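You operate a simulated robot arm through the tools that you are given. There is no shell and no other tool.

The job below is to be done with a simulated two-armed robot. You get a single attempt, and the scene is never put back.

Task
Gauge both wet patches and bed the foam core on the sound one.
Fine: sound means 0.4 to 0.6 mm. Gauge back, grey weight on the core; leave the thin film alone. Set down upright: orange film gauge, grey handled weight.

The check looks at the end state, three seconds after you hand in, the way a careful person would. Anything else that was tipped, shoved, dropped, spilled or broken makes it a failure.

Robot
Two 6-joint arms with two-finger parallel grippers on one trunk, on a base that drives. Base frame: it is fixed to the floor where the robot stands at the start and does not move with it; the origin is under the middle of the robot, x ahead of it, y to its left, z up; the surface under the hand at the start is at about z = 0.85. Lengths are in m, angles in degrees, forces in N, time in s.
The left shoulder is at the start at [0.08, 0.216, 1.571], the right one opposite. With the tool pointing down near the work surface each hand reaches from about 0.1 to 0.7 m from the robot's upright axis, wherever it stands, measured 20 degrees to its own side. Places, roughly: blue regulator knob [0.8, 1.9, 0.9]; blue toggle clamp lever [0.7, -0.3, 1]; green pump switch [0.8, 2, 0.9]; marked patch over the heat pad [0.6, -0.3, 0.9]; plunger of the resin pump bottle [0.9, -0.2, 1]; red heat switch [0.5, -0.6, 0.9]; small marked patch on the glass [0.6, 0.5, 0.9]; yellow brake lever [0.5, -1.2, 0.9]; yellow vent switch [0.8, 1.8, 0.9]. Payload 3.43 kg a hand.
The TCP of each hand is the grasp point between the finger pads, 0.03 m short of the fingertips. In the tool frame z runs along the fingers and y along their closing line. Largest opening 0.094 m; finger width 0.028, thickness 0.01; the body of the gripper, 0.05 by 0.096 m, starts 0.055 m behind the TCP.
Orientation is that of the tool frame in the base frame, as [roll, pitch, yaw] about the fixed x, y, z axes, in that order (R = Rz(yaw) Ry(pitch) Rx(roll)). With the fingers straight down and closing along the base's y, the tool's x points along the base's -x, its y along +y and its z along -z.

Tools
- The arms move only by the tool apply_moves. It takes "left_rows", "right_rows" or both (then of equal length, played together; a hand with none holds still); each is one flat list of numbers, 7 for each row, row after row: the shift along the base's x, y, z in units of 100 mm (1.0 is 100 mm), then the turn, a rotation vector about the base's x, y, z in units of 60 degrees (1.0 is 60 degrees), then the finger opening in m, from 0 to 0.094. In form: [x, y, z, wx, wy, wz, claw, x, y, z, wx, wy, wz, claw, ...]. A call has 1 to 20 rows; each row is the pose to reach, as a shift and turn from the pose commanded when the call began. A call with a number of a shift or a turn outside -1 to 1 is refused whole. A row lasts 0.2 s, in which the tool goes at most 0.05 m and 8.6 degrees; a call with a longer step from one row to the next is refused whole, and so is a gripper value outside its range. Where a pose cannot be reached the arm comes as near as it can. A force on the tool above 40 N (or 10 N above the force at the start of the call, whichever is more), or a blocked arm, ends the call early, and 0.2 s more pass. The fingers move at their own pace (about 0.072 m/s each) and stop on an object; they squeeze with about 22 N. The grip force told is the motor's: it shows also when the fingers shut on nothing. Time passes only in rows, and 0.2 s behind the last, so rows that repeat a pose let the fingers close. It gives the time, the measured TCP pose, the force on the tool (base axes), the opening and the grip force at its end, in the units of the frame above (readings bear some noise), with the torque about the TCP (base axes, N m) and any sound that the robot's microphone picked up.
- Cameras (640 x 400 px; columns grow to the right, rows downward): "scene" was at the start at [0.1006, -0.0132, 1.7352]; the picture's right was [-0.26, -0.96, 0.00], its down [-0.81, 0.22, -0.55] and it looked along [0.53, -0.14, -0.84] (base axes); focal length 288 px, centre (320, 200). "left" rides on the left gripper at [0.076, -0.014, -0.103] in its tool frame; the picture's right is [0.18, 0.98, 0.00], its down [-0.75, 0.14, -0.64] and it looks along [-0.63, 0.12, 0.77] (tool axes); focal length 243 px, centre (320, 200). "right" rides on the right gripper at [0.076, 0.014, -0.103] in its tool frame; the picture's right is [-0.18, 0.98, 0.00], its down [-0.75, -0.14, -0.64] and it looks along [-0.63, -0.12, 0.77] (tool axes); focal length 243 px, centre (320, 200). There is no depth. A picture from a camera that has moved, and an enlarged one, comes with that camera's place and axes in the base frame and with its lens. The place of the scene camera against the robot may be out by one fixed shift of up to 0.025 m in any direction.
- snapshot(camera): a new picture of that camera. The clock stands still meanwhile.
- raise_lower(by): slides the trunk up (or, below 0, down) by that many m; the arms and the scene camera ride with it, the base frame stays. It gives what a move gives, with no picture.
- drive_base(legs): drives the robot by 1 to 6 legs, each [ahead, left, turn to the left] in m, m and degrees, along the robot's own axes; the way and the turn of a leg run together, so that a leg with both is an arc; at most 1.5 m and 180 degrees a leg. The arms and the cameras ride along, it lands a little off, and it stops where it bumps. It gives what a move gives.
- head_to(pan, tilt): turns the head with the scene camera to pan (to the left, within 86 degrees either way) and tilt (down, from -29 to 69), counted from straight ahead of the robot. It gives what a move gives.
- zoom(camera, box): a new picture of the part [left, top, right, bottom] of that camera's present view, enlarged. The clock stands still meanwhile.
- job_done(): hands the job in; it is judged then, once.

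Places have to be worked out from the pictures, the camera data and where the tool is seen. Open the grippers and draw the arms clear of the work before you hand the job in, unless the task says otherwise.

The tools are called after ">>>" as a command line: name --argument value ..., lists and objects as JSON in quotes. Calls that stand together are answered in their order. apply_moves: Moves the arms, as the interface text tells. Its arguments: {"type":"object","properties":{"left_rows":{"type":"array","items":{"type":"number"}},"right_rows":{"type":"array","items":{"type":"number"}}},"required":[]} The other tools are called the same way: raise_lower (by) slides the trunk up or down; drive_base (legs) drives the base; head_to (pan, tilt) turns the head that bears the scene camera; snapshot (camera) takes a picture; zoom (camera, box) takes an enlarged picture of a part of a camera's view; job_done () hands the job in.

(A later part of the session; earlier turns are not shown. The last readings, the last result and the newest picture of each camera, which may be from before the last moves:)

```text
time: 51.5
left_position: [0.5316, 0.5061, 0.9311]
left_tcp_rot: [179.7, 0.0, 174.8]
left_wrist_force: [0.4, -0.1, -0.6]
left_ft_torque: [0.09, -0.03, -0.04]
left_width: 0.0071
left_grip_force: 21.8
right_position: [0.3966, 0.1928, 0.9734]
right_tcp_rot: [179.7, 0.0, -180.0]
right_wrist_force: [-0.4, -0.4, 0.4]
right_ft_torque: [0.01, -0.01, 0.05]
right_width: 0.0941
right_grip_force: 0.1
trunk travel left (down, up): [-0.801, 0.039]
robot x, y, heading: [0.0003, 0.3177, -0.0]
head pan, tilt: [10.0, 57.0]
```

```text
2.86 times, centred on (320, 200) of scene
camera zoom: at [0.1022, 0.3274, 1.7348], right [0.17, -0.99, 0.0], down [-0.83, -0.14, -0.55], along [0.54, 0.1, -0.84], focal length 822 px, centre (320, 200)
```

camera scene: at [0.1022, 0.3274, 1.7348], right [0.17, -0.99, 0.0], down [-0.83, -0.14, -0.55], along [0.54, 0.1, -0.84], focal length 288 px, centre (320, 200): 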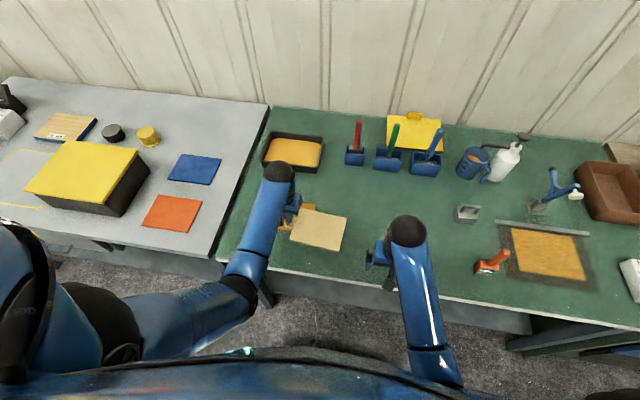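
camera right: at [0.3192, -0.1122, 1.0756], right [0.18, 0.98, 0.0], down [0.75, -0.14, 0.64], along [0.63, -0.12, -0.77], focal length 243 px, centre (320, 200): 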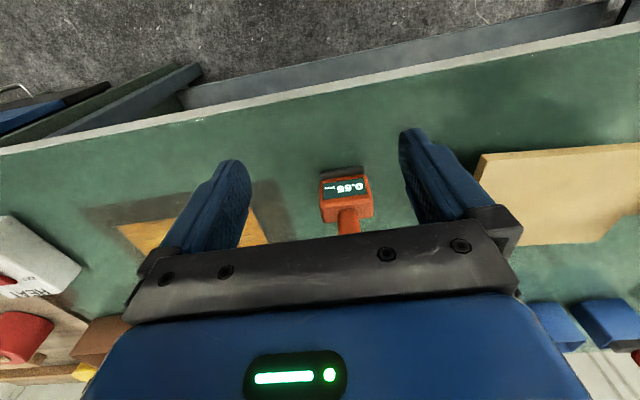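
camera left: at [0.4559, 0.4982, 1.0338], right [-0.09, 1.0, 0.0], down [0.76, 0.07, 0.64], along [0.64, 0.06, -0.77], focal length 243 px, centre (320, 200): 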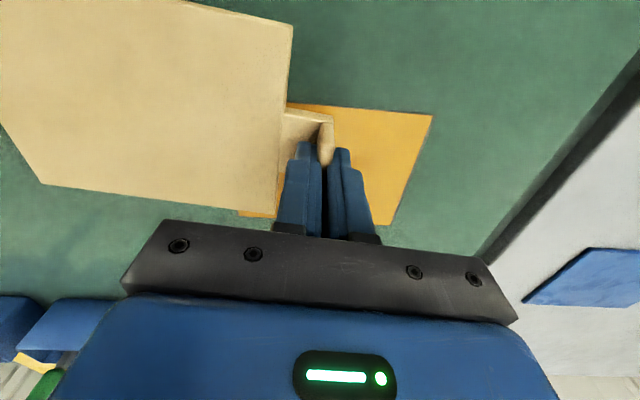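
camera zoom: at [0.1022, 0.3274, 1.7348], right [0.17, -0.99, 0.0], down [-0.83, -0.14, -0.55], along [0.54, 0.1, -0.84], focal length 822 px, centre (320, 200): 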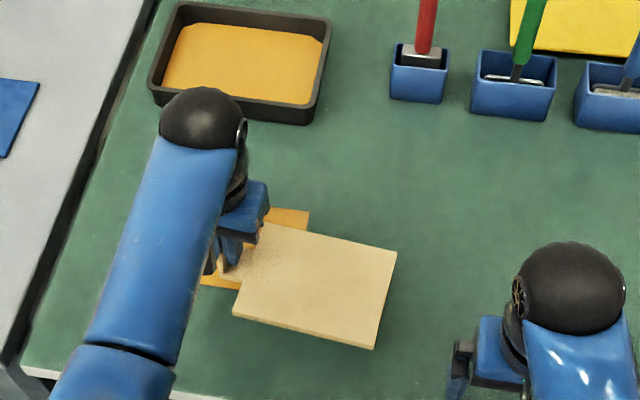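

The gauge stands fine. The core centre lies 0.105 m right and 3.5 mm short of the TCP and is turned -4.4°, so the TCP target is about (0.580, 0.616) with +4.4° turn. I move there at height.

>>> apply_moves --left_rows '[0.08, 0.17, 0.05, 0, 0, 0.015, 0, 0.16, 0.35, 0.05, 0, 0, 0.03, 0, 0.24, 0.53, 0.05, 0, 0, 0.045, 0, 0.32, 0.72, 0.05, 0, 0, 0.06, 0, 0.4, 0.9, 0.05, 0, 0, 0.0733, 0, 0.46, 1.0, 0.05, 0, 0, 0.0733, 0, 0.46, 1.0, 0.05, 0, 0, 0.0733, 0]'

>>> snapshot --camera "left"

>>> zoom --camera "scene" --box '[200, 150, 360, 270]'

```text
time: 53.1
left_position: [0.577, 0.6107, 0.9357]
left_tcp_rot: [-179.9, -0.1, 179.1]
left_wrist_force: [-0.2, 0.9, -0.5]
left_ft_torque: [0.05, 0.01, 0.02]
left_width: 0.007
left_grip_force: 22.3
right_position: [0.3966, 0.1975, 0.9744]
right_tcp_rot: [-180.0, 0.0, -179.9]
right_wrist_force: [0.2, 0.2, -0.8]
right_ft_torque: [-0.02, -0.01, -0.01]
right_width: 0.094
right_grip_force: 0.1
trunk travel left (down, up): [-0.801, 0.039]
robot x, y, heading: [-0.0015, 0.3159, -0.5]
head pan, tilt: [10.0, 57.0]
```

```text
taken
camera left: at [0.5021, 0.5974, 1.0382], right [-0.17, 0.99, 0.0], down [0.76, 0.13, 0.64], along [0.63, 0.11, -0.77], focal length 243 px, centre (320, 200)
```

left: 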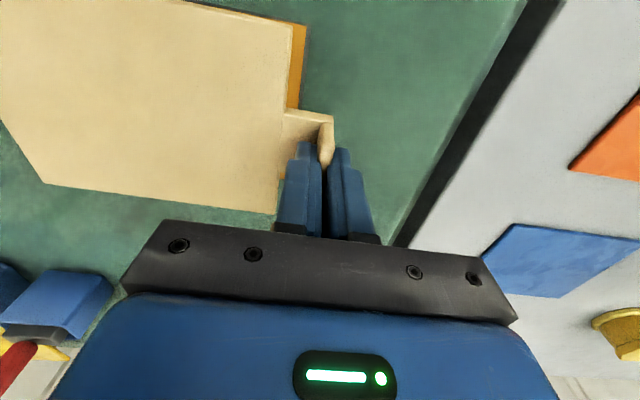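

```text
3.33 times, centred on (280, 210) of scene
camera zoom: at [0.1023, 0.3367, 1.7347], right [0.17, -0.99, 0.0], down [-0.83, -0.14, -0.54], along [0.54, 0.09, -0.84], focal length 959 px, centre (453, 167)
```

zoom: 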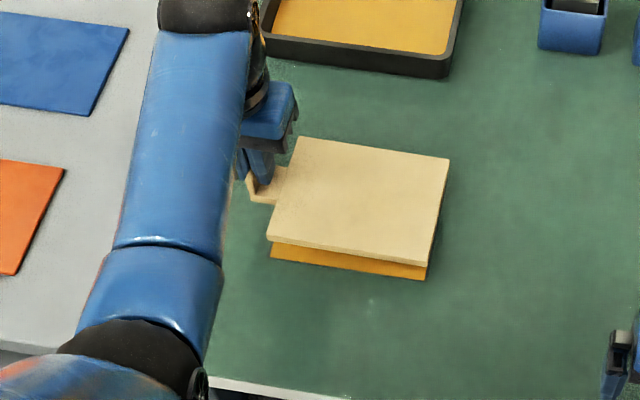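

Nearly aligned. I make the last shift (+2.5 mm x, +5 mm y) and lower to about 8 mm above the film, then check again.

>>> apply_moves --left_rows '[0.02, 0.04, -0.05, 0, 0, 0, 0, 0.025, 0.05, -0.15, 0, 0, 0, 0, 0.025, 0.05, -0.25, 0, 0, 0, 0, 0.025, 0.05, -0.32, 0, 0, 0, 0, 0.025, 0.05, -0.32, 0, 0, 0, 0]'

>>> snapshot --camera "left"

>>> zoom --camera "scene" --box '[200, 150, 360, 270]'

>>> snapshot --camera "right"

```text
time: 54.3
left_position: [0.5796, 0.6134, 0.9024]
left_tcp_rot: [179.9, 0.0, 179.1]
left_wrist_force: [0.3, -0.2, -0.9]
left_ft_torque: [0.04, -0.02, 0.0]
left_width: 0.007
left_grip_force: 22.0
right_position: [0.3965, 0.1978, 0.9742]
right_tcp_rot: [-180.0, 0.0, 179.9]
right_wrist_force: [0.3, -0.4, -0.2]
right_ft_torque: [-0.01, 0.0, 0.02]
right_width: 0.0943
right_grip_force: 0.1
trunk travel left (down, up): [-0.801, 0.039]
robot x, y, heading: [-0.0016, 0.3159, -0.4]
head pan, tilt: [10.0, 57.0]
```

```text
taken
camera left: at [0.5053, 0.6014, 1.0055], right [-0.17, 0.99, 0.0], down [0.76, 0.13, 0.64], along [0.63, 0.11, -0.77], focal length 243 px, centre (320, 200)
```

left: 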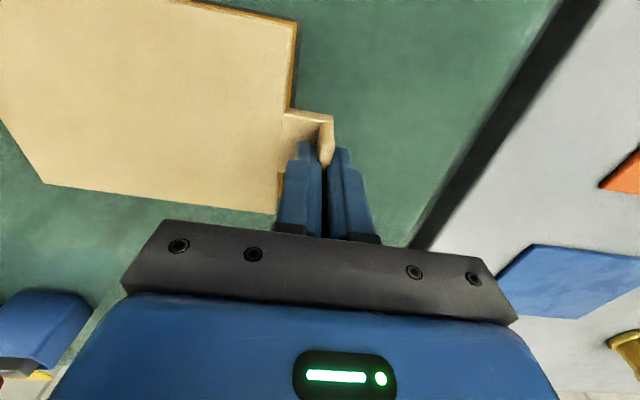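

```text
3.33 times, centred on (280, 210) of scene
camera zoom: at [0.1025, 0.3355, 1.7347], right [0.17, -0.99, 0.0], down [-0.83, -0.14, -0.54], along [0.54, 0.09, -0.84], focal length 959 px, centre (453, 167)
```

zoom: 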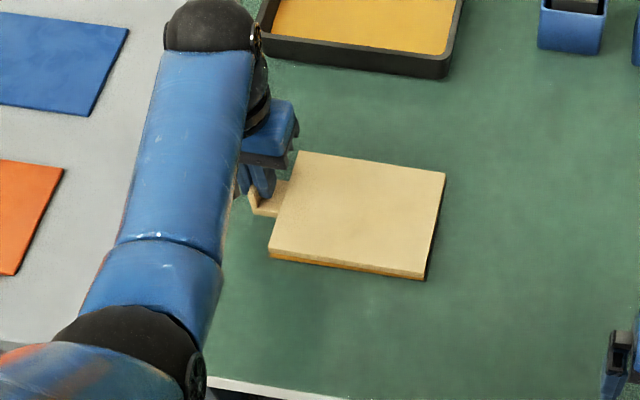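

```text
taken
camera right: at [0.3207, 0.2112, 1.0755], right [0.18, 0.98, 0.0], down [0.75, -0.14, 0.64], along [0.63, -0.12, -0.77], focal length 243 px, centre (320, 200)
```

right: 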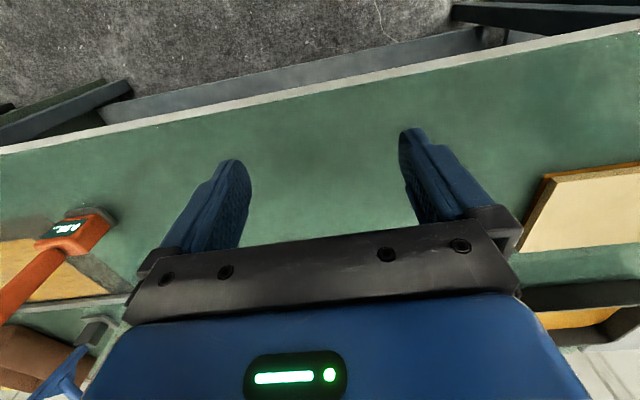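

The core sits over the patch to within a couple of millimetres. I lower in small steps to contact.

>>> apply_moves --left_rows '[0, 0.012, -0.02, 0, 0, 0, 0, 0, 0.012, -0.04, 0, 0, 0, 0, 0, 0.012, -0.055, 0, 0, 0, 0, 0, 0.012, -0.07, 0, 0, 0, 0, 0, 0.012, -0.07, 0, 0, 0, 0]'

>>> zoom --camera "scene" --box '[220, 180, 340, 260]'

```text
time: 55.5
left_position: [0.581, 0.6154, 0.8953]
left_tcp_rot: [-180.0, -0.1, 179.1]
left_wrist_force: [-0.9, 1.8, 2.3]
left_ft_torque: [-0.11, 0.0, 0.02]
left_width: 0.007
left_grip_force: 22.0
right_position: [0.3957, 0.1976, 0.9736]
right_tcp_rot: [-180.0, 0.0, 179.9]
right_wrist_force: [-0.6, 0.9, 0.1]
right_ft_torque: [0.0, 0.0, -0.02]
right_width: 0.0938
right_grip_force: 0.0
trunk travel left (down, up): [-0.801, 0.039]
robot x, y, heading: [-0.0036, 0.3195, -0.3]
head pan, tilt: [10.0, 57.0]
```

```text
5.00 times, centred on (280, 220) of scene
camera zoom: at [0.1017, 0.3355, 1.7348], right [0.17, -0.99, 0.0], down [-0.83, -0.14, -0.54], along [0.54, 0.09, -0.84], focal length 1438 px, centre (520, 100)
```

zoom: 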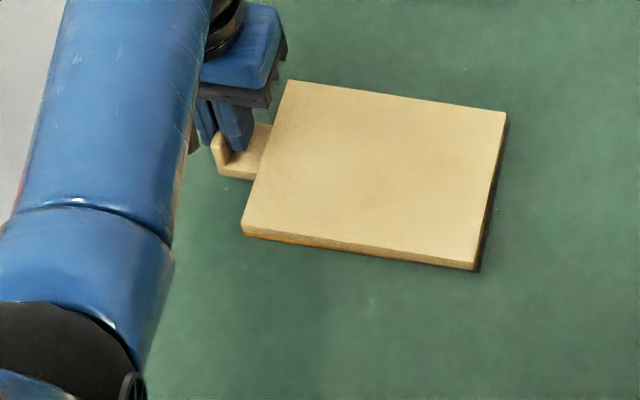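

Contact begins (2.3 N). I press about 1.2 mm further to bed it, then open the fingers.

>>> apply_moves --left_rows '[0, 0, -0.007, 0, 0, 0, 0, 0, 0, -0.014, 0, 0, 0, 0, 0, 0, -0.014, 0, 0, 0, 0]'

>>> zoom --camera "scene" --box '[220, 180, 340, 260]'

>>> zoom --camera "left" --box '[160, 0, 400, 220]'

```text
time: 56.3
left_position: [0.5806, 0.6158, 0.895]
left_tcp_rot: [-180.0, 0.0, 179.1]
left_wrist_force: [0.3, 1.6, 3.9]
left_ft_torque: [-0.29, -0.08, 0.09]
left_width: 0.0074
left_grip_force: 21.8
right_position: [0.3968, 0.1972, 0.9746]
right_tcp_rot: [-180.0, 0.0, 180.0]
right_wrist_force: [-0.6, -0.3, 0.4]
right_ft_torque: [0.03, 0.02, 0.0]
right_width: 0.094
right_grip_force: 0.1
trunk travel left (down, up): [-0.801, 0.039]
robot x, y, heading: [-0.0041, 0.3178, -0.1]
head pan, tilt: [10.0, 57.0]
```

```text
5.00 times, centred on (280, 220) of scene
camera zoom: at [0.102, 0.3354, 1.7348], right [0.17, -0.99, 0.0], down [-0.83, -0.14, -0.54], along [0.54, 0.09, -0.84], focal length 1438 px, centre (520, 100)
```

zoom: 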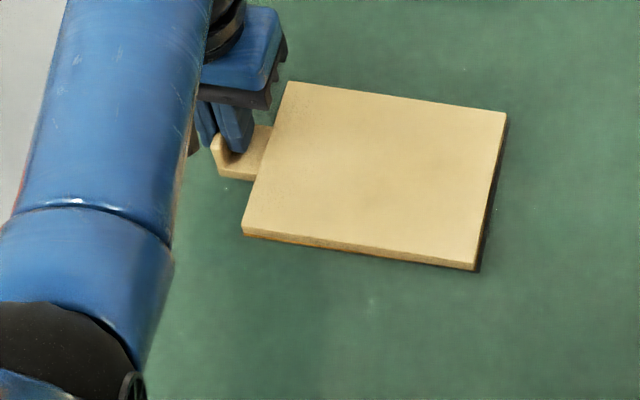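

```text
1.82 times, centred on (280, 110) of left
camera zoom: at [0.5055, 0.6033, 0.9978], right [-0.17, 0.99, 0.0], down [0.76, 0.13, 0.64], along [0.63, 0.11, -0.77], focal length 441 px, centre (393, 364)
```

zoom: 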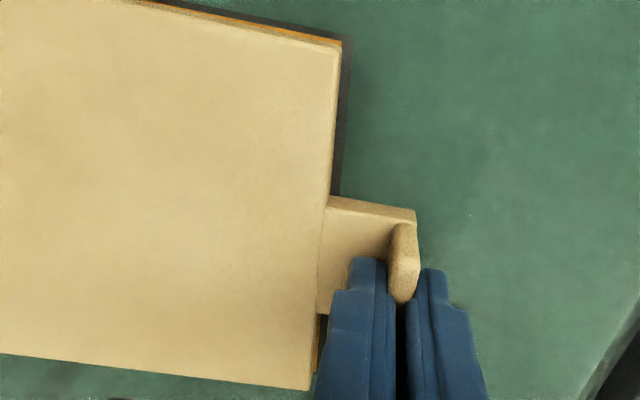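

The core is bedded, flush with the patch edges. I open to 30 mm and then lift straight up.

>>> apply_moves --left_rows '[0, 0, 0.01, 0, 0, 0, 0.015, 0, 0, 0.01, 0, 0, 0, 0.03, 0, 0, 0.01, 0, 0, 0, 0.03, 0, 0, 0.2, 0, 0, 0, 0.03, 0, 0, 0.5, 0, 0, 0, 0.03, 0, 0, 0.9, 0, 0, 0, 0.03, 0, 0, 0.9, 0, 0, 0, 0.03]'

>>> snapshot --camera "left"

>>> zoom --camera "scene" --box '[220, 180, 340, 260]'

```text
time: 57.9
left_position: [0.5802, 0.6148, 0.9839]
left_tcp_rot: [-180.0, 0.0, 179.2]
left_wrist_force: [0.0, -0.4, 0.2]
left_ft_torque: [0.0, 0.02, 0.02]
left_width: 0.0301
left_grip_force: 0.1
right_position: [0.3967, 0.1965, 0.9753]
right_tcp_rot: [-180.0, 0.0, -179.9]
right_wrist_force: [0.0, -1.1, -0.4]
right_ft_torque: [0.01, 0.0, 0.05]
right_width: 0.094
right_grip_force: 0.0
trunk travel left (down, up): [-0.801, 0.039]
robot x, y, heading: [0.0002, 0.3181, -0.2]
head pan, tilt: [10.0, 57.0]
```

```text
taken
camera left: at [0.5056, 0.6017, 1.0876], right [-0.17, 0.99, 0.0], down [0.76, 0.13, 0.64], along [0.63, 0.11, -0.77], focal length 243 px, centre (320, 200)
```

left: 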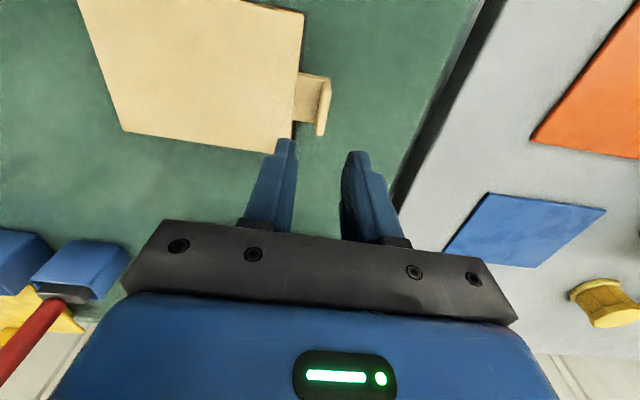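

```text
5.00 times, centred on (280, 220) of scene
camera zoom: at [0.1025, 0.3354, 1.7347], right [0.17, -0.99, 0.0], down [-0.83, -0.14, -0.54], along [0.54, 0.09, -0.84], focal length 1438 px, centre (520, 100)
```

zoom: 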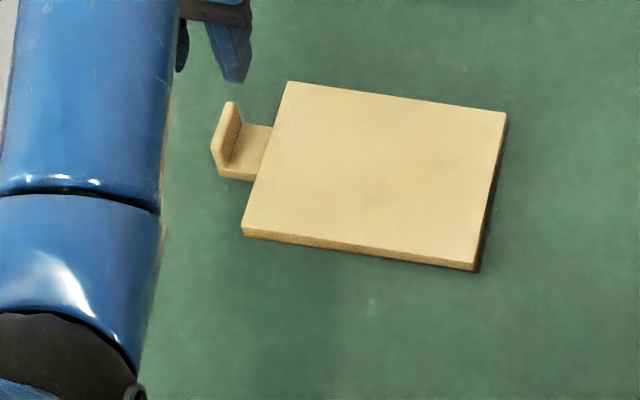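

The core is bedded on the sound patch. I draw the left hand back, then drive right a little so the right hand can fetch the grey weight without passing the gauge.

>>> apply_moves --left_rows '[-0.3, 0, 0, 0, 0, 0, 0.03, -0.6, 0, 0, 0, 0, 0, 0.03, -1.0, 0, 0, 0, 0, 0, 0.03]'

>>> apply_moves --left_rows '[-0.25, 0.1, 0, 0, 0, 0, 0.03, -0.4, 0.3, 0, 0, 0, 0, 0.03]'

>>> drive_base --legs '[[0, -0.12, 0]]'

>>> snapshot --camera "right"

>>> snapshot --camera "scene"

```text
time: 58.7
left_position: [0.4795, 0.616, 0.9865]
left_tcp_rot: [180.0, 0.1, 178.9]
left_wrist_force: [0.4, 0.5, 1.2]
left_ft_torque: [-0.01, -0.01, -0.04]
left_width: 0.0299
left_grip_force: 0.1
right_position: [0.397, 0.1969, 0.9748]
right_tcp_rot: [179.9, 0.0, 179.9]
right_wrist_force: [-0.2, 0.1, 0.2]
right_ft_torque: [0.0, -0.03, 0.02]
right_width: 0.0939
right_grip_force: 0.0
trunk travel left (down, up): [-0.801, 0.039]
robot x, y, heading: [0.0014, 0.3184, -0.2]
head pan, tilt: [10.0, 57.0]
```

```text
time: 59.3
left_position: [0.4388, 0.6468, 0.9856]
left_tcp_rot: [180.0, -0.1, 179.0]
left_wrist_force: [0.2, 0.3, 0.2]
left_ft_torque: [0.02, 0.0, 0.0]
left_width: 0.0299
left_grip_force: 0.1
right_position: [0.3958, 0.1972, 0.9734]
right_tcp_rot: [-179.9, 0.0, 179.9]
right_wrist_force: [0.2, -0.1, -0.2]
right_ft_torque: [0.01, -0.02, 0.02]
right_width: 0.094
right_grip_force: 0.0
trunk travel left (down, up): [-0.801, 0.039]
robot x, y, heading: [0.0004, 0.3179, -0.4]
head pan, tilt: [10.0, 57.0]
```

```text
time: 60.5
left_position: [0.4392, 0.5353, 0.9832]
left_tcp_rot: [-179.7, 0.0, 179.3]
left_wrist_force: [0.6, 0.5, -0.6]
left_ft_torque: [-0.03, -0.01, -0.01]
left_width: 0.0301
left_grip_force: 0.1
right_position: [0.3958, 0.0845, 0.9751]
right_tcp_rot: [-179.7, 0.0, -179.7]
right_wrist_force: [0.9, -0.8, 0.8]
right_ft_torque: [-0.01, -0.01, -0.03]
right_width: 0.094
right_grip_force: 0.1
trunk travel left (down, up): [-0.801, 0.039]
robot x, y, heading: [-0.0028, 0.202, -0.2]
head pan, tilt: [10.0, 57.0]
```

```text
taken
camera right: at [0.3202, 0.0995, 1.076], right [0.18, 0.98, 0.0], down [0.75, -0.14, 0.64], along [0.63, -0.12, -0.77], focal length 243 px, centre (320, 200)
```

right: 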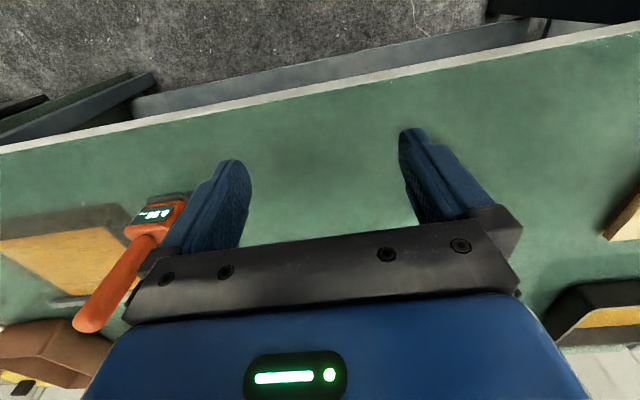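

```text
taken
camera scene: at [0.1015, 0.2259, 1.7347], right [0.17, -0.99, 0.0], down [-0.83, -0.15, -0.54], along [0.54, 0.09, -0.84], focal length 288 px, centre (320, 200)
```

scene: 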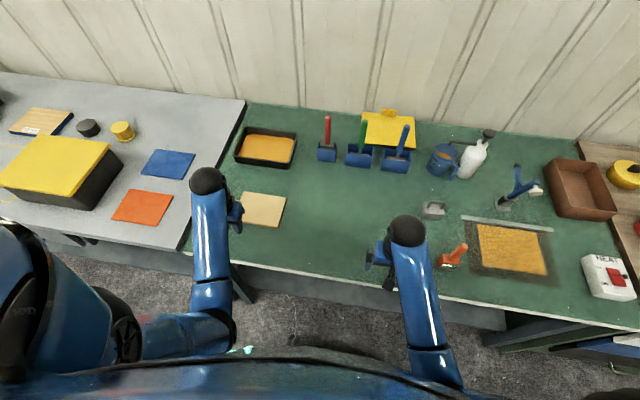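

Clear. I bring the right hand ahead to about x 0.50 at y 0.08 (well left of the gauge) to view the weight.

>>> apply_moves --right_rows '[0.4, -0.05, 0.1, 0, 0, 0, 0.094, 0.8, -0.1, 0.15, 0, 0, 0, 0.094, 1.0, -0.1, 0.15, 0, 0, 0, 0.094, 1.0, -0.1, 0.15, 0, 0, 0, 0.094]'

>>> snapshot --camera "right"

>>> zoom --camera "scene" --box '[380, 180, 500, 280]'

```text
time: 61.5
left_position: [0.4367, 0.5289, 0.9849]
left_tcp_rot: [179.9, 0.0, 179.2]
left_wrist_force: [-0.1, -0.5, 0.4]
left_ft_torque: [-0.02, 0.01, -0.02]
left_width: 0.0296
left_grip_force: 0.0
right_position: [0.4963, 0.0697, 0.9882]
right_tcp_rot: [179.8, 0.0, -179.9]
right_wrist_force: [-0.2, -1.4, -0.2]
right_ft_torque: [0.01, 0.0, 0.0]
right_width: 0.0943
right_grip_force: 0.1
trunk travel left (down, up): [-0.801, 0.039]
robot x, y, heading: [0.0035, 0.2001, -0.0]
head pan, tilt: [10.0, 57.0]
```

```text
taken
camera right: at [0.4201, 0.0836, 1.0898], right [0.18, 0.98, 0.0], down [0.75, -0.14, 0.64], along [0.63, -0.12, -0.77], focal length 243 px, centre (320, 200)
```

right: 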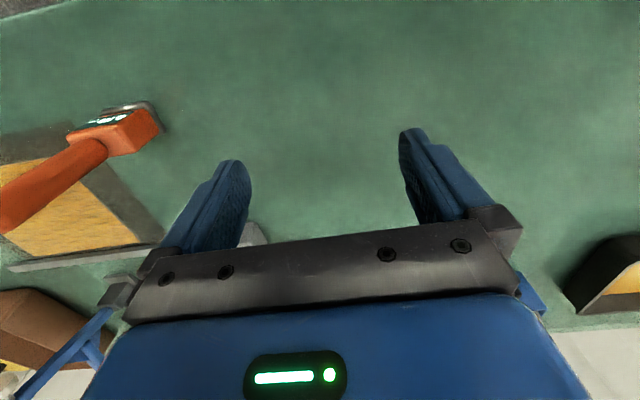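

```text
4.00 times, centred on (440, 230) of scene
camera zoom: at [0.1006, 0.2167, 1.7349], right [0.17, -0.99, 0.0], down [-0.83, -0.14, -0.55], along [0.54, 0.09, -0.84], focal length 1150 px, centre (-160, 80)
```

zoom: 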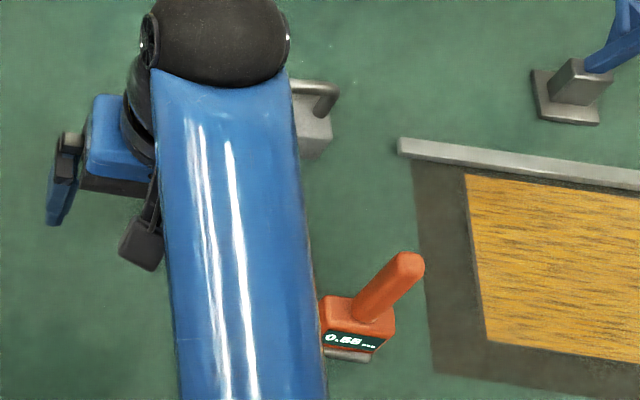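

The weight seems to sit further off, near (0.65, -0.09). I move the right hand ahead to x ≈ 0.60 (left of weight and past the gauge) and then drive right 0.1 m for reach.

>>> apply_moves --right_rows '[0.4, 0, 0, 0, 0, 0, 0.094, 0.8, 0, 0, 0, 0, 0, 0.094, 1.0, 0, 0, 0, 0, 0, 0.094, 1.0, 0, 0, 0, 0, 0, 0.094]'

>>> snapshot --camera "right"

```text
time: 62.5
left_position: [0.4391, 0.5309, 0.9854]
left_tcp_rot: [179.9, 0.0, 179.2]
left_wrist_force: [0.2, 0.0, -0.5]
left_ft_torque: [0.0, -0.01, 0.0]
left_width: 0.0303
left_grip_force: 0.0
right_position: [0.5952, 0.0704, 0.9874]
right_tcp_rot: [180.0, -0.1, -179.8]
right_wrist_force: [0.3, 0.0, -0.3]
right_ft_torque: [0.03, 0.02, 0.02]
right_width: 0.094
right_grip_force: 0.0
trunk travel left (down, up): [-0.801, 0.039]
robot x, y, heading: [-0.0003, 0.2021, -0.2]
head pan, tilt: [10.0, 57.0]
```

```text
taken
camera right: at [0.519, 0.0843, 1.0888], right [0.18, 0.98, 0.0], down [0.75, -0.14, 0.64], along [0.63, -0.12, -0.77], focal length 243 px, centre (320, 200)
```

right: 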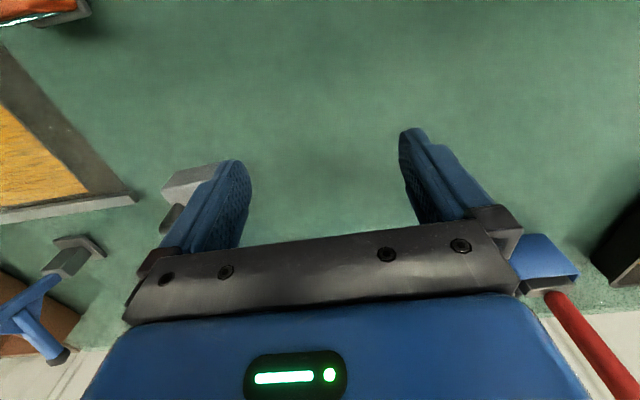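

The weight's block is seen right of the hand, its near face at x ≈ 0.626, y about -0.03 to -0.09, handle top around z 0.93 – below my fingertips (0.957). I drive right 0.1 m.

>>> drive_base --legs '[[0, -0.1, 0]]'

>>> snapshot --camera "right"

>>> snapshot --camera "scene"

```text
time: 63.7
left_position: [0.4388, 0.4387, 0.9832]
left_tcp_rot: [-179.6, 0.0, 179.2]
left_wrist_force: [-0.1, 0.0, 0.8]
left_ft_torque: [-0.05, -0.03, -0.01]
left_width: 0.03
left_grip_force: 0.0
right_position: [0.5953, -0.0214, 0.9884]
right_tcp_rot: [-179.6, 0.0, -179.9]
right_wrist_force: [0.2, 0.5, 0.0]
right_ft_torque: [0.0, -0.02, -0.02]
right_width: 0.0942
right_grip_force: 0.0
trunk travel left (down, up): [-0.801, 0.039]
robot x, y, heading: [0.0003, 0.1057, -0.2]
head pan, tilt: [10.0, 57.0]
```

```text
taken
camera right: at [0.5187, -0.0078, 1.0893], right [0.18, 0.98, -0.01], down [0.75, -0.14, 0.64], along [0.63, -0.12, -0.77], focal length 243 px, centre (320, 200)
```

right: 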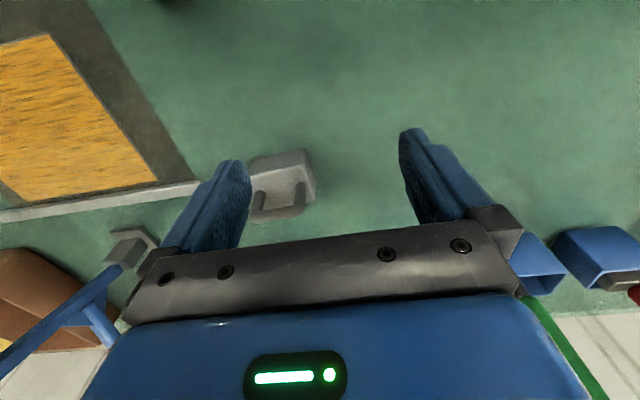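

```text
taken
camera scene: at [0.1014, 0.1313, 1.7346], right [0.17, -0.99, 0.01], down [-0.83, -0.15, -0.54], along [0.54, 0.09, -0.84], focal length 288 px, centre (320, 200)
```

scene: 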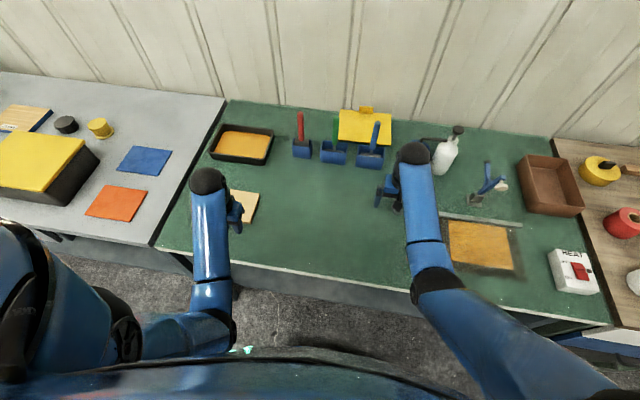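

The weight is now ahead and slightly right of the hand. I zoom on it.

>>> zoom --camera "right" --box '[200, 120, 400, 245]'

>>> zoom --camera "scene" --box '[360, 140, 500, 300]'

```text
3.20 times, centred on (300, 182) of right
camera zoom: at [0.5187, -0.0078, 1.0893], right [0.18, 0.98, -0.01], down [0.75, -0.14, 0.64], along [0.63, -0.12, -0.77], focal length 776 px, centre (384, 256)
```

zoom: 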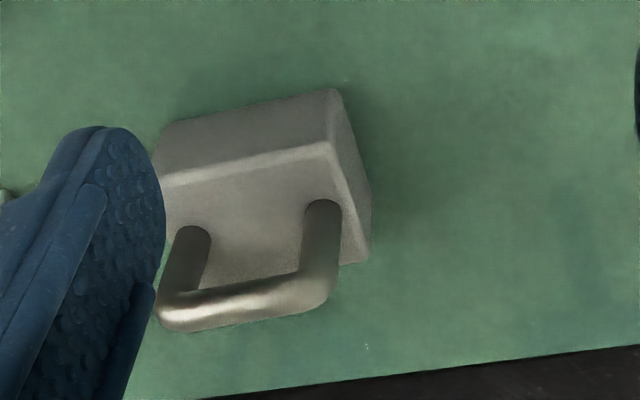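

```text
2.50 times, centred on (430, 220) of scene
camera zoom: at [0.1014, 0.1313, 1.7346], right [0.17, -0.99, 0.01], down [-0.83, -0.15, -0.54], along [0.54, 0.09, -0.84], focal length 719 px, centre (45, 150)
```

zoom: 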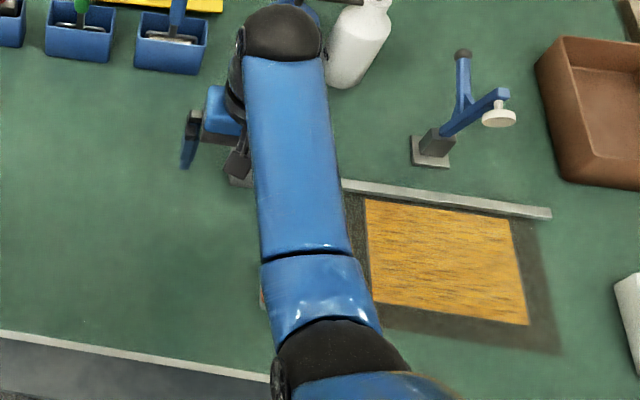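

The weight's handle is a U-bar along y: legs near (0.664, -0.055) and (0.664, -0.101), top about z 0.927, the block top at 0.885, all turned about +5°. I move above it with that turn and check before descending around the legs.

>>> apply_moves --right_rows '[0.2, -0.15, 0, 0, 0, 0.02, 0.094, 0.4, -0.3, 0, 0, 0, 0.05, 0.094, 0.6, -0.45, 0, 0, 0, 0.083, 0.094, 0.687, -0.566, 0, 0, 0, 0.083, 0.094, 0.687, -0.566, 0, 0, 0, 0.083, 0.094]'

>>> snapshot --camera "right"

>>> zoom --camera "right" --box '[200, 100, 440, 245]'

>>> snapshot --camera "left"

```text
time: 64.9
left_position: [0.4403, 0.4338, 0.9847]
left_tcp_rot: [179.9, -0.1, 179.3]
left_wrist_force: [-0.2, 0.2, 0.6]
left_ft_torque: [0.0, 0.02, 0.01]
left_width: 0.03
left_grip_force: 0.0
right_position: [0.6645, -0.0842, 0.9861]
right_tcp_rot: [-179.9, -0.1, -174.9]
right_wrist_force: [-0.4, -0.7, -0.4]
right_ft_torque: [-0.02, 0.02, -0.01]
right_width: 0.094
right_grip_force: 0.1
trunk travel left (down, up): [-0.801, 0.039]
robot x, y, heading: [-0.0006, 0.1055, -0.4]
head pan, tilt: [10.0, 57.0]
```

```text
taken
camera right: at [0.5876, -0.0766, 1.0882], right [0.1, 1.0, 0.0], down [0.76, -0.07, 0.64], along [0.64, -0.06, -0.77], focal length 243 px, centre (320, 200)
```

right: 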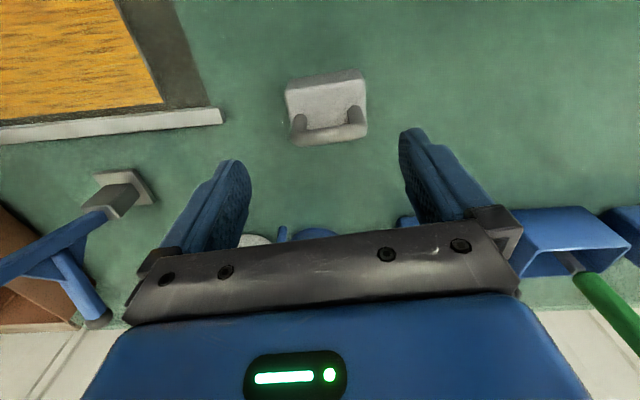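

```text
2.67 times, centred on (320, 172) of right
camera zoom: at [0.5876, -0.0766, 1.0882], right [0.1, 1.0, 0.0], down [0.76, -0.07, 0.64], along [0.64, -0.06, -0.77], focal length 647 px, centre (320, 273)
```

zoom: 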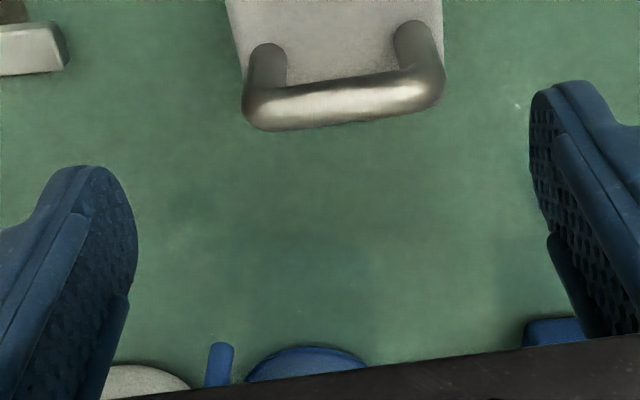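

```text
taken
camera left: at [0.3641, 0.4207, 1.0873], right [-0.17, 0.99, 0.0], down [0.76, 0.13, 0.64], along [0.63, 0.11, -0.77], focal length 243 px, centre (320, 200)
```

left: 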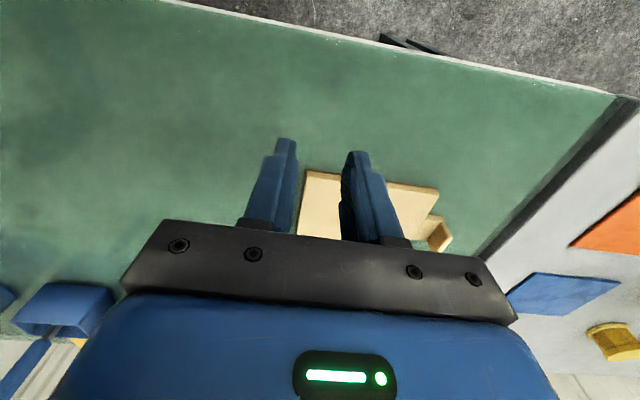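

Re-measured, the legs are at (0.663, -0.054) and (0.666, -0.101), matching. I shift +6.5 mm in y and descend partway to z ≈ 0.94, then look.

>>> apply_moves --right_rows '[0, 0.065, 0, 0, 0, 0, 0.094, 0, 0.065, -0.2, 0, 0, 0, 0.094, 0, 0.065, -0.4, 0, 0, 0, 0.094, 0, 0.065, -0.46, 0, 0, 0, 0.094, 0, 0.065, -0.46, 0, 0, 0, 0.094]'

>>> zoom --camera "right" --box '[200, 100, 440, 245]'

```text
time: 66.1
left_position: [0.4389, 0.4322, 0.9852]
left_tcp_rot: [-180.0, 0.0, 179.1]
left_wrist_force: [0.9, 1.2, -0.3]
left_ft_torque: [-0.05, -0.02, 0.04]
left_width: 0.0301
left_grip_force: 0.0
right_position: [0.6636, -0.0777, 0.9396]
right_tcp_rot: [-179.9, 0.0, -174.9]
right_wrist_force: [0.2, -0.2, 0.3]
right_ft_torque: [-0.03, -0.01, 0.0]
right_width: 0.094
right_grip_force: 0.2
trunk travel left (down, up): [-0.801, 0.039]
robot x, y, heading: [-0.0, 0.1047, -0.6]
head pan, tilt: [10.0, 57.0]
```

```text
2.67 times, centred on (320, 172) of right
camera zoom: at [0.5866, -0.0703, 1.0416], right [0.1, 1.0, 0.0], down [0.76, -0.07, 0.64], along [0.64, -0.06, -0.77], focal length 647 px, centre (320, 273)
```

zoom: 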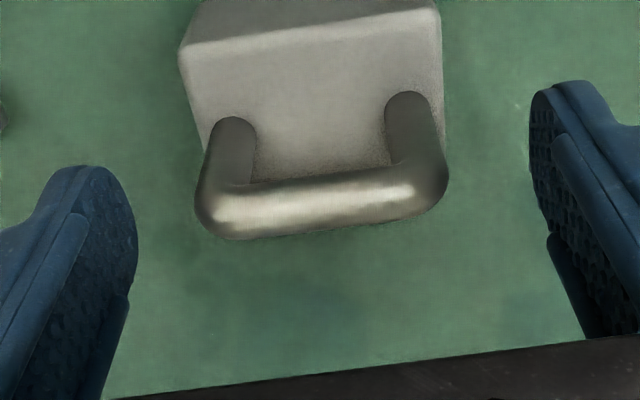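

Well aligned between the fingers. I descend to z ≈ 0.921 and close on the legs.

>>> apply_moves --right_rows '[0, 0, -0.1, 0, 0, 0, 0.094, 0, 0, -0.18, 0, 0, 0, 0.094, 0, 0, -0.18, 0, 0, 0, 0.07, 0, 0, -0.18, 0, 0, 0, 0.04, 0, 0, -0.18, 0, 0, 0, 0.04, 0, 0, -0.18, 0, 0, 0, 0.04, 0, 0, -0.18, 0, 0, 0, 0.04]'

>>> zoom --camera "right" --box '[200, 100, 440, 245]'

```text
time: 67.7
left_position: [0.4386, 0.4326, 0.9847]
left_tcp_rot: [-180.0, 0.0, 179.2]
left_wrist_force: [-1.1, 0.0, 0.3]
left_ft_torque: [0.03, -0.03, 0.01]
left_width: 0.0305
left_grip_force: 0.1
right_position: [0.6652, -0.0777, 0.9221]
right_tcp_rot: [-180.0, 0.0, -175.0]
right_wrist_force: [-1.0, -0.3, 0.0]
right_ft_torque: [0.26, 0.04, -0.02]
right_width: 0.0567
right_grip_force: 21.9
trunk travel left (down, up): [-0.801, 0.039]
robot x, y, heading: [-0.0006, 0.1034, -0.4]
head pan, tilt: [10.0, 57.0]
```

```text
2.67 times, centred on (320, 172) of right
camera zoom: at [0.5873, -0.0706, 1.0239], right [0.1, 1.0, 0.0], down [0.76, -0.07, 0.64], along [0.64, -0.06, -0.77], focal length 647 px, centre (320, 273)
```

zoom: 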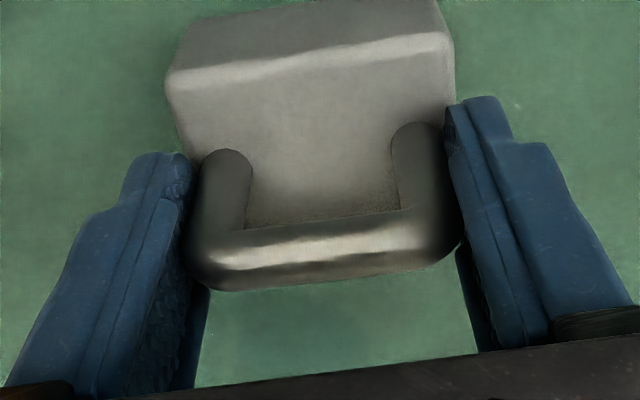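

Gripped at 56.7 mm with 21.9 N. I lift slowly and watch.

>>> apply_moves --right_rows '[0, 0, 0, 0, 0, 0, 0, 0, 0, 0.03, 0, 0, 0, 0, 0, 0, 0.06, 0, 0, 0, 0, 0, 0, 0.09, 0, 0, 0, 0, 0, 0, 0.12, 0, 0, 0, 0, 0, 0, 0.12, 0, 0, 0, 0]'

>>> zoom --camera "right" --box '[200, 100, 440, 245]'

```text
time: 69.1
left_position: [0.44, 0.4325, 0.9846]
left_tcp_rot: [-180.0, -0.1, 179.2]
left_wrist_force: [1.0, 0.5, 0.1]
left_ft_torque: [-0.01, 0.0, 0.0]
left_width: 0.03
left_grip_force: 0.1
right_position: [0.6647, -0.0782, 0.9327]
right_tcp_rot: [-180.0, -0.1, -174.9]
right_wrist_force: [0.1, 0.0, -9.9]
right_ft_torque: [0.0, 0.0, -0.01]
right_width: 0.057
right_grip_force: 22.1
trunk travel left (down, up): [-0.801, 0.039]
robot x, y, heading: [0.0007, 0.1057, -0.4]
head pan, tilt: [10.0, 57.0]
```

```text
2.67 times, centred on (320, 172) of right
camera zoom: at [0.5875, -0.0712, 1.0351], right [0.1, 1.0, 0.0], down [0.76, -0.07, 0.64], along [0.64, -0.06, -0.77], focal length 647 px, centre (320, 273)
```

zoom: 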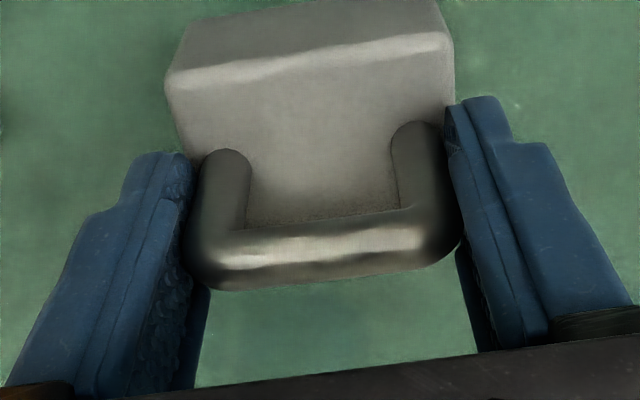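

The weight hangs steady (about 1 kg). I lift a further 50 mm, then drive left 0.4 m toward the core.

>>> apply_moves --right_rows '[0, 0, 0.06, 0, 0, 0, 0, 0, 0, 0.14, 0, 0, 0, 0, 0, 0, 0.24, 0, 0, 0, 0, 0, 0, 0.34, 0, 0, 0, 0, 0, 0, 0.43, 0, 0, 0, 0, 0, 0, 0.48, 0, 0, 0, 0, 0, 0, 0.48, 0, 0, 0, 0]'

>>> drive_base --legs '[[0, 0.1, 0], [0, 0.15, 0], [0, 0.15, 0]]'

>>> snapshot --camera "right"

>>> snapshot --camera "scene"

```text
time: 70.7
left_position: [0.4396, 0.4329, 0.9844]
left_tcp_rot: [-180.0, -0.1, 179.2]
left_wrist_force: [0.1, 0.3, 0.3]
left_ft_torque: [0.0, -0.02, -0.01]
left_width: 0.03
left_grip_force: 0.0
right_position: [0.6628, -0.0781, 0.983]
right_tcp_rot: [-180.0, -0.1, -175.0]
right_wrist_force: [-0.4, 0.6, -9.6]
right_ft_torque: [-0.03, 0.05, 0.0]
right_width: 0.0569
right_grip_force: 22.1
trunk travel left (down, up): [-0.801, 0.039]
robot x, y, heading: [0.0016, 0.104, -0.3]
head pan, tilt: [10.0, 57.0]
```

```text
time: 73.8
left_position: [0.4434, 0.8286, 0.9847]
left_tcp_rot: [179.8, -0.1, 179.2]
left_wrist_force: [0.7, -0.3, 0.3]
left_ft_torque: [0.01, 0.0, -0.02]
left_width: 0.0298
left_grip_force: 0.0
right_position: [0.6659, 0.3188, 0.9815]
right_tcp_rot: [180.0, -0.2, -175.0]
right_wrist_force: [-0.4, 0.0, -9.7]
right_ft_torque: [0.03, 0.0, -0.02]
right_width: 0.0567
right_grip_force: 22.2
trunk travel left (down, up): [-0.801, 0.039]
robot x, y, heading: [-0.0016, 0.5034, -0.5]
head pan, tilt: [10.0, 57.0]
```

```text
taken
camera right: at [0.589, 0.3252, 1.0836], right [0.1, 1.0, 0.0], down [0.76, -0.08, 0.64], along [0.64, -0.06, -0.77], focal length 243 px, centre (320, 200)
```

right: 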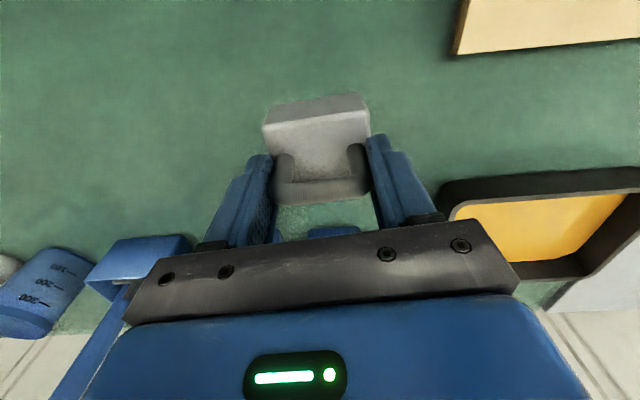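

```text
taken
camera scene: at [0.1054, 0.5157, 1.7346], right [0.17, -0.99, 0.0], down [-0.83, -0.14, -0.54], along [0.54, 0.09, -0.84], focal length 288 px, centre (320, 200)
```

scene: 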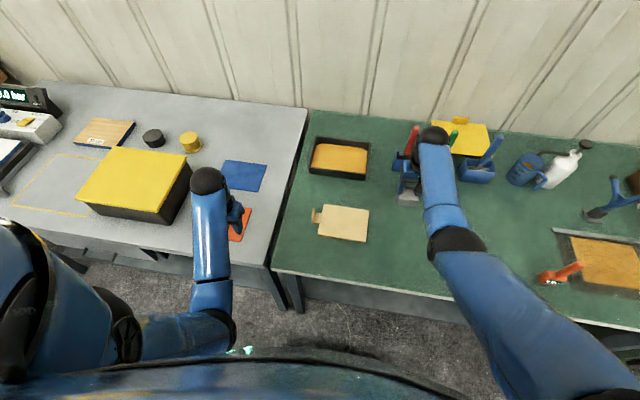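

Nothing is in the way (tray starts at x ≈ 0.765). I carry the weight over to (0.577, 0.511) at height, turning it back by 5°.

>>> apply_moves --right_rows '[-0.1, 0.2, 0, 0, 0, -0.02, 0, -0.2, 0.4, 0, 0, 0, -0.04, 0, -0.3, 0.6, 0, 0, 0, -0.06, 0, -0.4, 0.8, 0, 0, 0, -0.083, 0, -0.445, 0.96, 0, 0, 0, -0.083, 0]'

>>> apply_moves --right_rows '[-0.1, 0.2, 0, 0, 0, 0, 0, -0.2, 0.4, 0, 0, 0, 0, 0, -0.3, 0.6, 0, 0, 0, 0, 0, -0.4, 0.8, 0, 0, 0, 0, 0, -0.445, 0.96, 0, 0, 0, 0, 0, -0.445, 0.96, 0, 0, 0, 0, 0]'

>>> snapshot --camera "right"

>>> zoom --camera "scene" --box '[270, 150, 430, 270]'

```text
time: 75.0
left_position: [0.4437, 0.8317, 0.9848]
left_tcp_rot: [-180.0, 0.0, 179.1]
left_wrist_force: [-0.1, 0.2, 0.1]
left_ft_torque: [0.0, -0.05, 0.0]
left_width: 0.0301
left_grip_force: 0.1
right_position: [0.6213, 0.4155, 0.9832]
right_tcp_rot: [180.0, -0.2, -180.0]
right_wrist_force: [-0.7, -0.8, -10.3]
right_ft_torque: [0.01, -0.01, 0.02]
right_width: 0.0568
right_grip_force: 21.8
trunk travel left (down, up): [-0.801, 0.039]
robot x, y, heading: [-0.0023, 0.5023, -0.3]
head pan, tilt: [10.0, 57.0]
```

```text
time: 76.3
left_position: [0.4427, 0.8323, 0.9839]
left_tcp_rot: [179.9, -0.1, 179.1]
left_wrist_force: [0.2, 0.0, -0.4]
left_ft_torque: [-0.03, 0.04, 0.02]
left_width: 0.0297
left_grip_force: 0.0
right_position: [0.5764, 0.5129, 0.9819]
right_tcp_rot: [179.9, -0.1, 180.0]
right_wrist_force: [-0.4, -0.4, -10.1]
right_ft_torque: [-0.02, -0.01, 0.0]
right_width: 0.057
right_grip_force: 22.3
trunk travel left (down, up): [-0.801, 0.039]
robot x, y, heading: [-0.0026, 0.5031, -0.3]
head pan, tilt: [10.0, 57.0]
```

```text
taken
camera right: at [0.5, 0.5268, 1.0832], right [0.18, 0.98, 0.0], down [0.76, -0.14, 0.64], along [0.63, -0.12, -0.77], focal length 243 px, centre (320, 200)
```

right: 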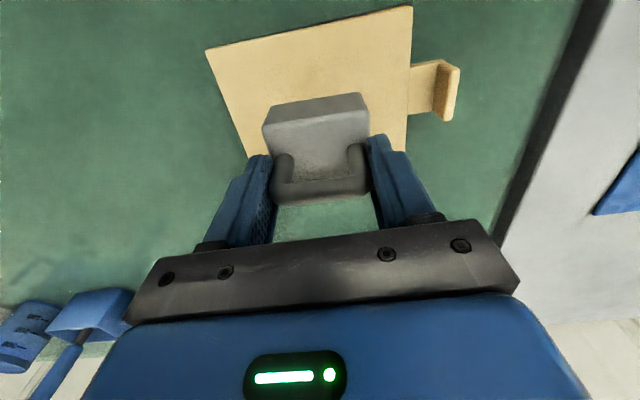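

```text
3.33 times, centred on (350, 210) of scene
camera zoom: at [0.1053, 0.5198, 1.7346], right [0.17, -0.99, 0.0], down [-0.83, -0.14, -0.54], along [0.54, 0.09, -0.84], focal length 959 px, centre (220, 167)
```

zoom: 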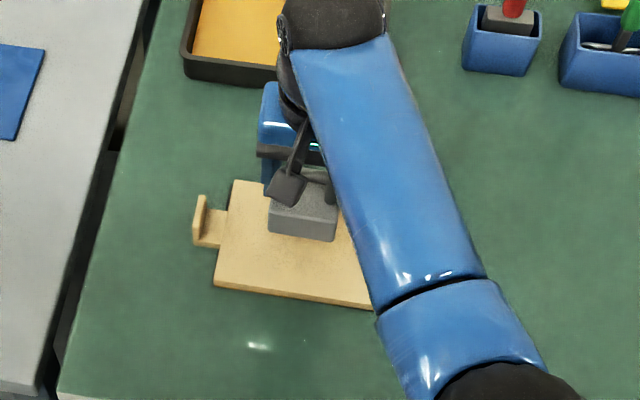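

The core's corners read x 0.516, y 0.4345–0.5905 – still right on the patch – and the weight is over its centre. I lower to about 3 mm above the core.

>>> apply_moves --right_rows '[0, 0, -0.1, 0, 0, 0, 0, 0, 0, -0.2, 0, 0, 0, 0, 0, 0, -0.3, 0, 0, 0, 0, 0, 0, -0.38, 0, 0, 0, 0, 0, 0, -0.43, 0, 0, 0, 0, 0, 0, -0.45, 0, 0, 0, 0, 0, 0, -0.45, 0, 0, 0, 0]'

>>> snapshot --camera "right"

```text
time: 78.0
left_position: [0.4429, 0.8301, 0.9849]
left_tcp_rot: [-180.0, -0.1, 179.1]
left_wrist_force: [-1.0, -0.3, -0.1]
left_ft_torque: [-0.01, 0.02, -0.03]
left_width: 0.0301
left_grip_force: 0.1
right_position: [0.5769, 0.5114, 0.9372]
right_tcp_rot: [-180.0, -0.1, 180.0]
right_wrist_force: [0.4, -0.3, -9.0]
right_ft_torque: [-0.01, 0.05, 0.03]
right_width: 0.0567
right_grip_force: 22.1
trunk travel left (down, up): [-0.801, 0.039]
robot x, y, heading: [0.001, 0.4999, -0.5]
head pan, tilt: [10.0, 57.0]
```

```text
taken
camera right: at [0.5006, 0.5263, 1.0389], right [0.18, 0.98, 0.0], down [0.75, -0.14, 0.64], along [0.63, -0.12, -0.77], focal length 243 px, centre (320, 200)
```

right: 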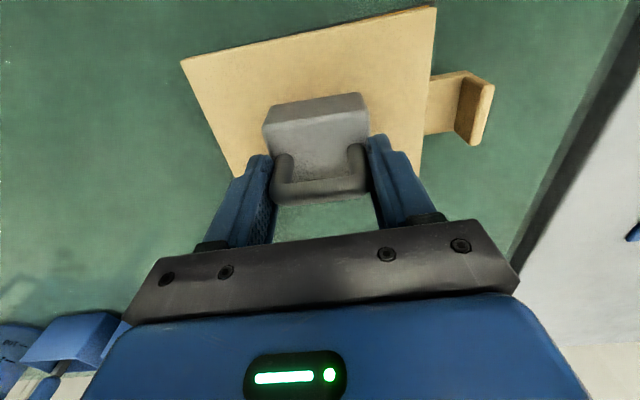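

Still hanging (-9 N). I lower in 1 mm steps to land it on the core.

>>> apply_moves --right_rows '[0, 0, -0.01, 0, 0, 0, 0, 0, 0, -0.02, 0, 0, 0, 0, 0, 0, -0.03, 0, 0, 0, 0, 0, 0, -0.03, 0, 0, 0, 0]'

```text
time: 79.0
left_position: [0.4425, 0.831, 0.9853]
left_tcp_rot: [-180.0, -0.1, 179.1]
left_wrist_force: [0.3, 0.7, 0.8]
left_ft_torque: [-0.01, 0.01, 0.0]
left_width: 0.03
left_grip_force: 0.0
right_position: [0.5762, 0.5119, 0.9359]
right_tcp_rot: [180.0, 0.0, 180.0]
right_wrist_force: [-0.3, -0.9, -1.3]
right_ft_torque: [0.24, -0.01, -0.03]
right_width: 0.0567
right_grip_force: 22.2
trunk travel left (down, up): [-0.801, 0.039]
robot x, y, heading: [-0.0007, 0.5032, -0.3]
head pan, tilt: [10.0, 57.0]
```

The core now takes most of the weight (-1.3 N). Another 0.7 mm, then open the fingers.

>>> apply_moves --right_rows '[0, 0, -0.007, 0, 0, 0, 0, 0, 0, -0.007, 0, 0, 0, 0]'

>>> apply_moves --right_rows '[0, 0, 0, 0, 0, 0, 0.06, 0, 0, 0, 0, 0, 0, 0.075, 0, 0, 0, 0, 0, 0, 0.094, 0, 0, 0, 0, 0, 0, 0.094, 0, 0, 0.0, 0, 0, 0, 0.094]'

>>> snapshot --camera "right"

```text
time: 79.5
left_position: [0.4402, 0.8318, 0.9844]
left_tcp_rot: [-180.0, 0.0, 179.1]
left_wrist_force: [-0.3, 0.1, 0.6]
left_ft_torque: [0.0, 0.04, 0.02]
left_width: 0.0302
left_grip_force: 0.1
right_position: [0.5761, 0.512, 0.9342]
right_tcp_rot: [-179.9, 0.0, 180.0]
right_wrist_force: [1.9, -1.8, 4.2]
right_ft_torque: [0.3, -0.07, -0.03]
right_width: 0.0569
right_grip_force: 21.9
trunk travel left (down, up): [-0.801, 0.039]
robot x, y, heading: [0.0006, 0.5016, -0.2]
head pan, tilt: [10.0, 57.0]
```

```text
time: 80.8
left_position: [0.4419, 0.8311, 0.9853]
left_tcp_rot: [-179.9, 0.0, 179.1]
left_wrist_force: [0.1, 0.2, 0.5]
left_ft_torque: [-0.02, -0.03, 0.01]
left_width: 0.0301
left_grip_force: 0.1
right_position: [0.577, 0.5124, 0.9348]
right_tcp_rot: [-180.0, 0.1, 179.9]
right_wrist_force: [0.7, -0.3, 0.3]
right_ft_torque: [0.01, 0.0, -0.03]
right_width: 0.0941
right_grip_force: 0.0
trunk travel left (down, up): [-0.801, 0.039]
robot x, y, heading: [-0.0017, 0.5047, -0.3]
head pan, tilt: [10.0, 57.0]
```

```text
taken
camera right: at [0.4998, 0.5266, 1.0359], right [0.18, 0.98, 0.0], down [0.75, -0.14, 0.64], along [0.63, -0.12, -0.77], focal length 243 px, centre (320, 200)
```

right: 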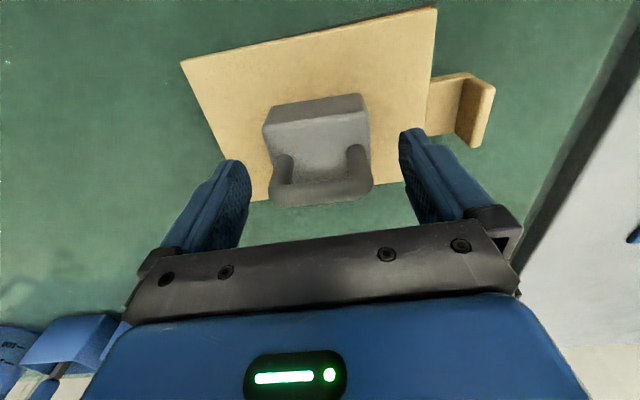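

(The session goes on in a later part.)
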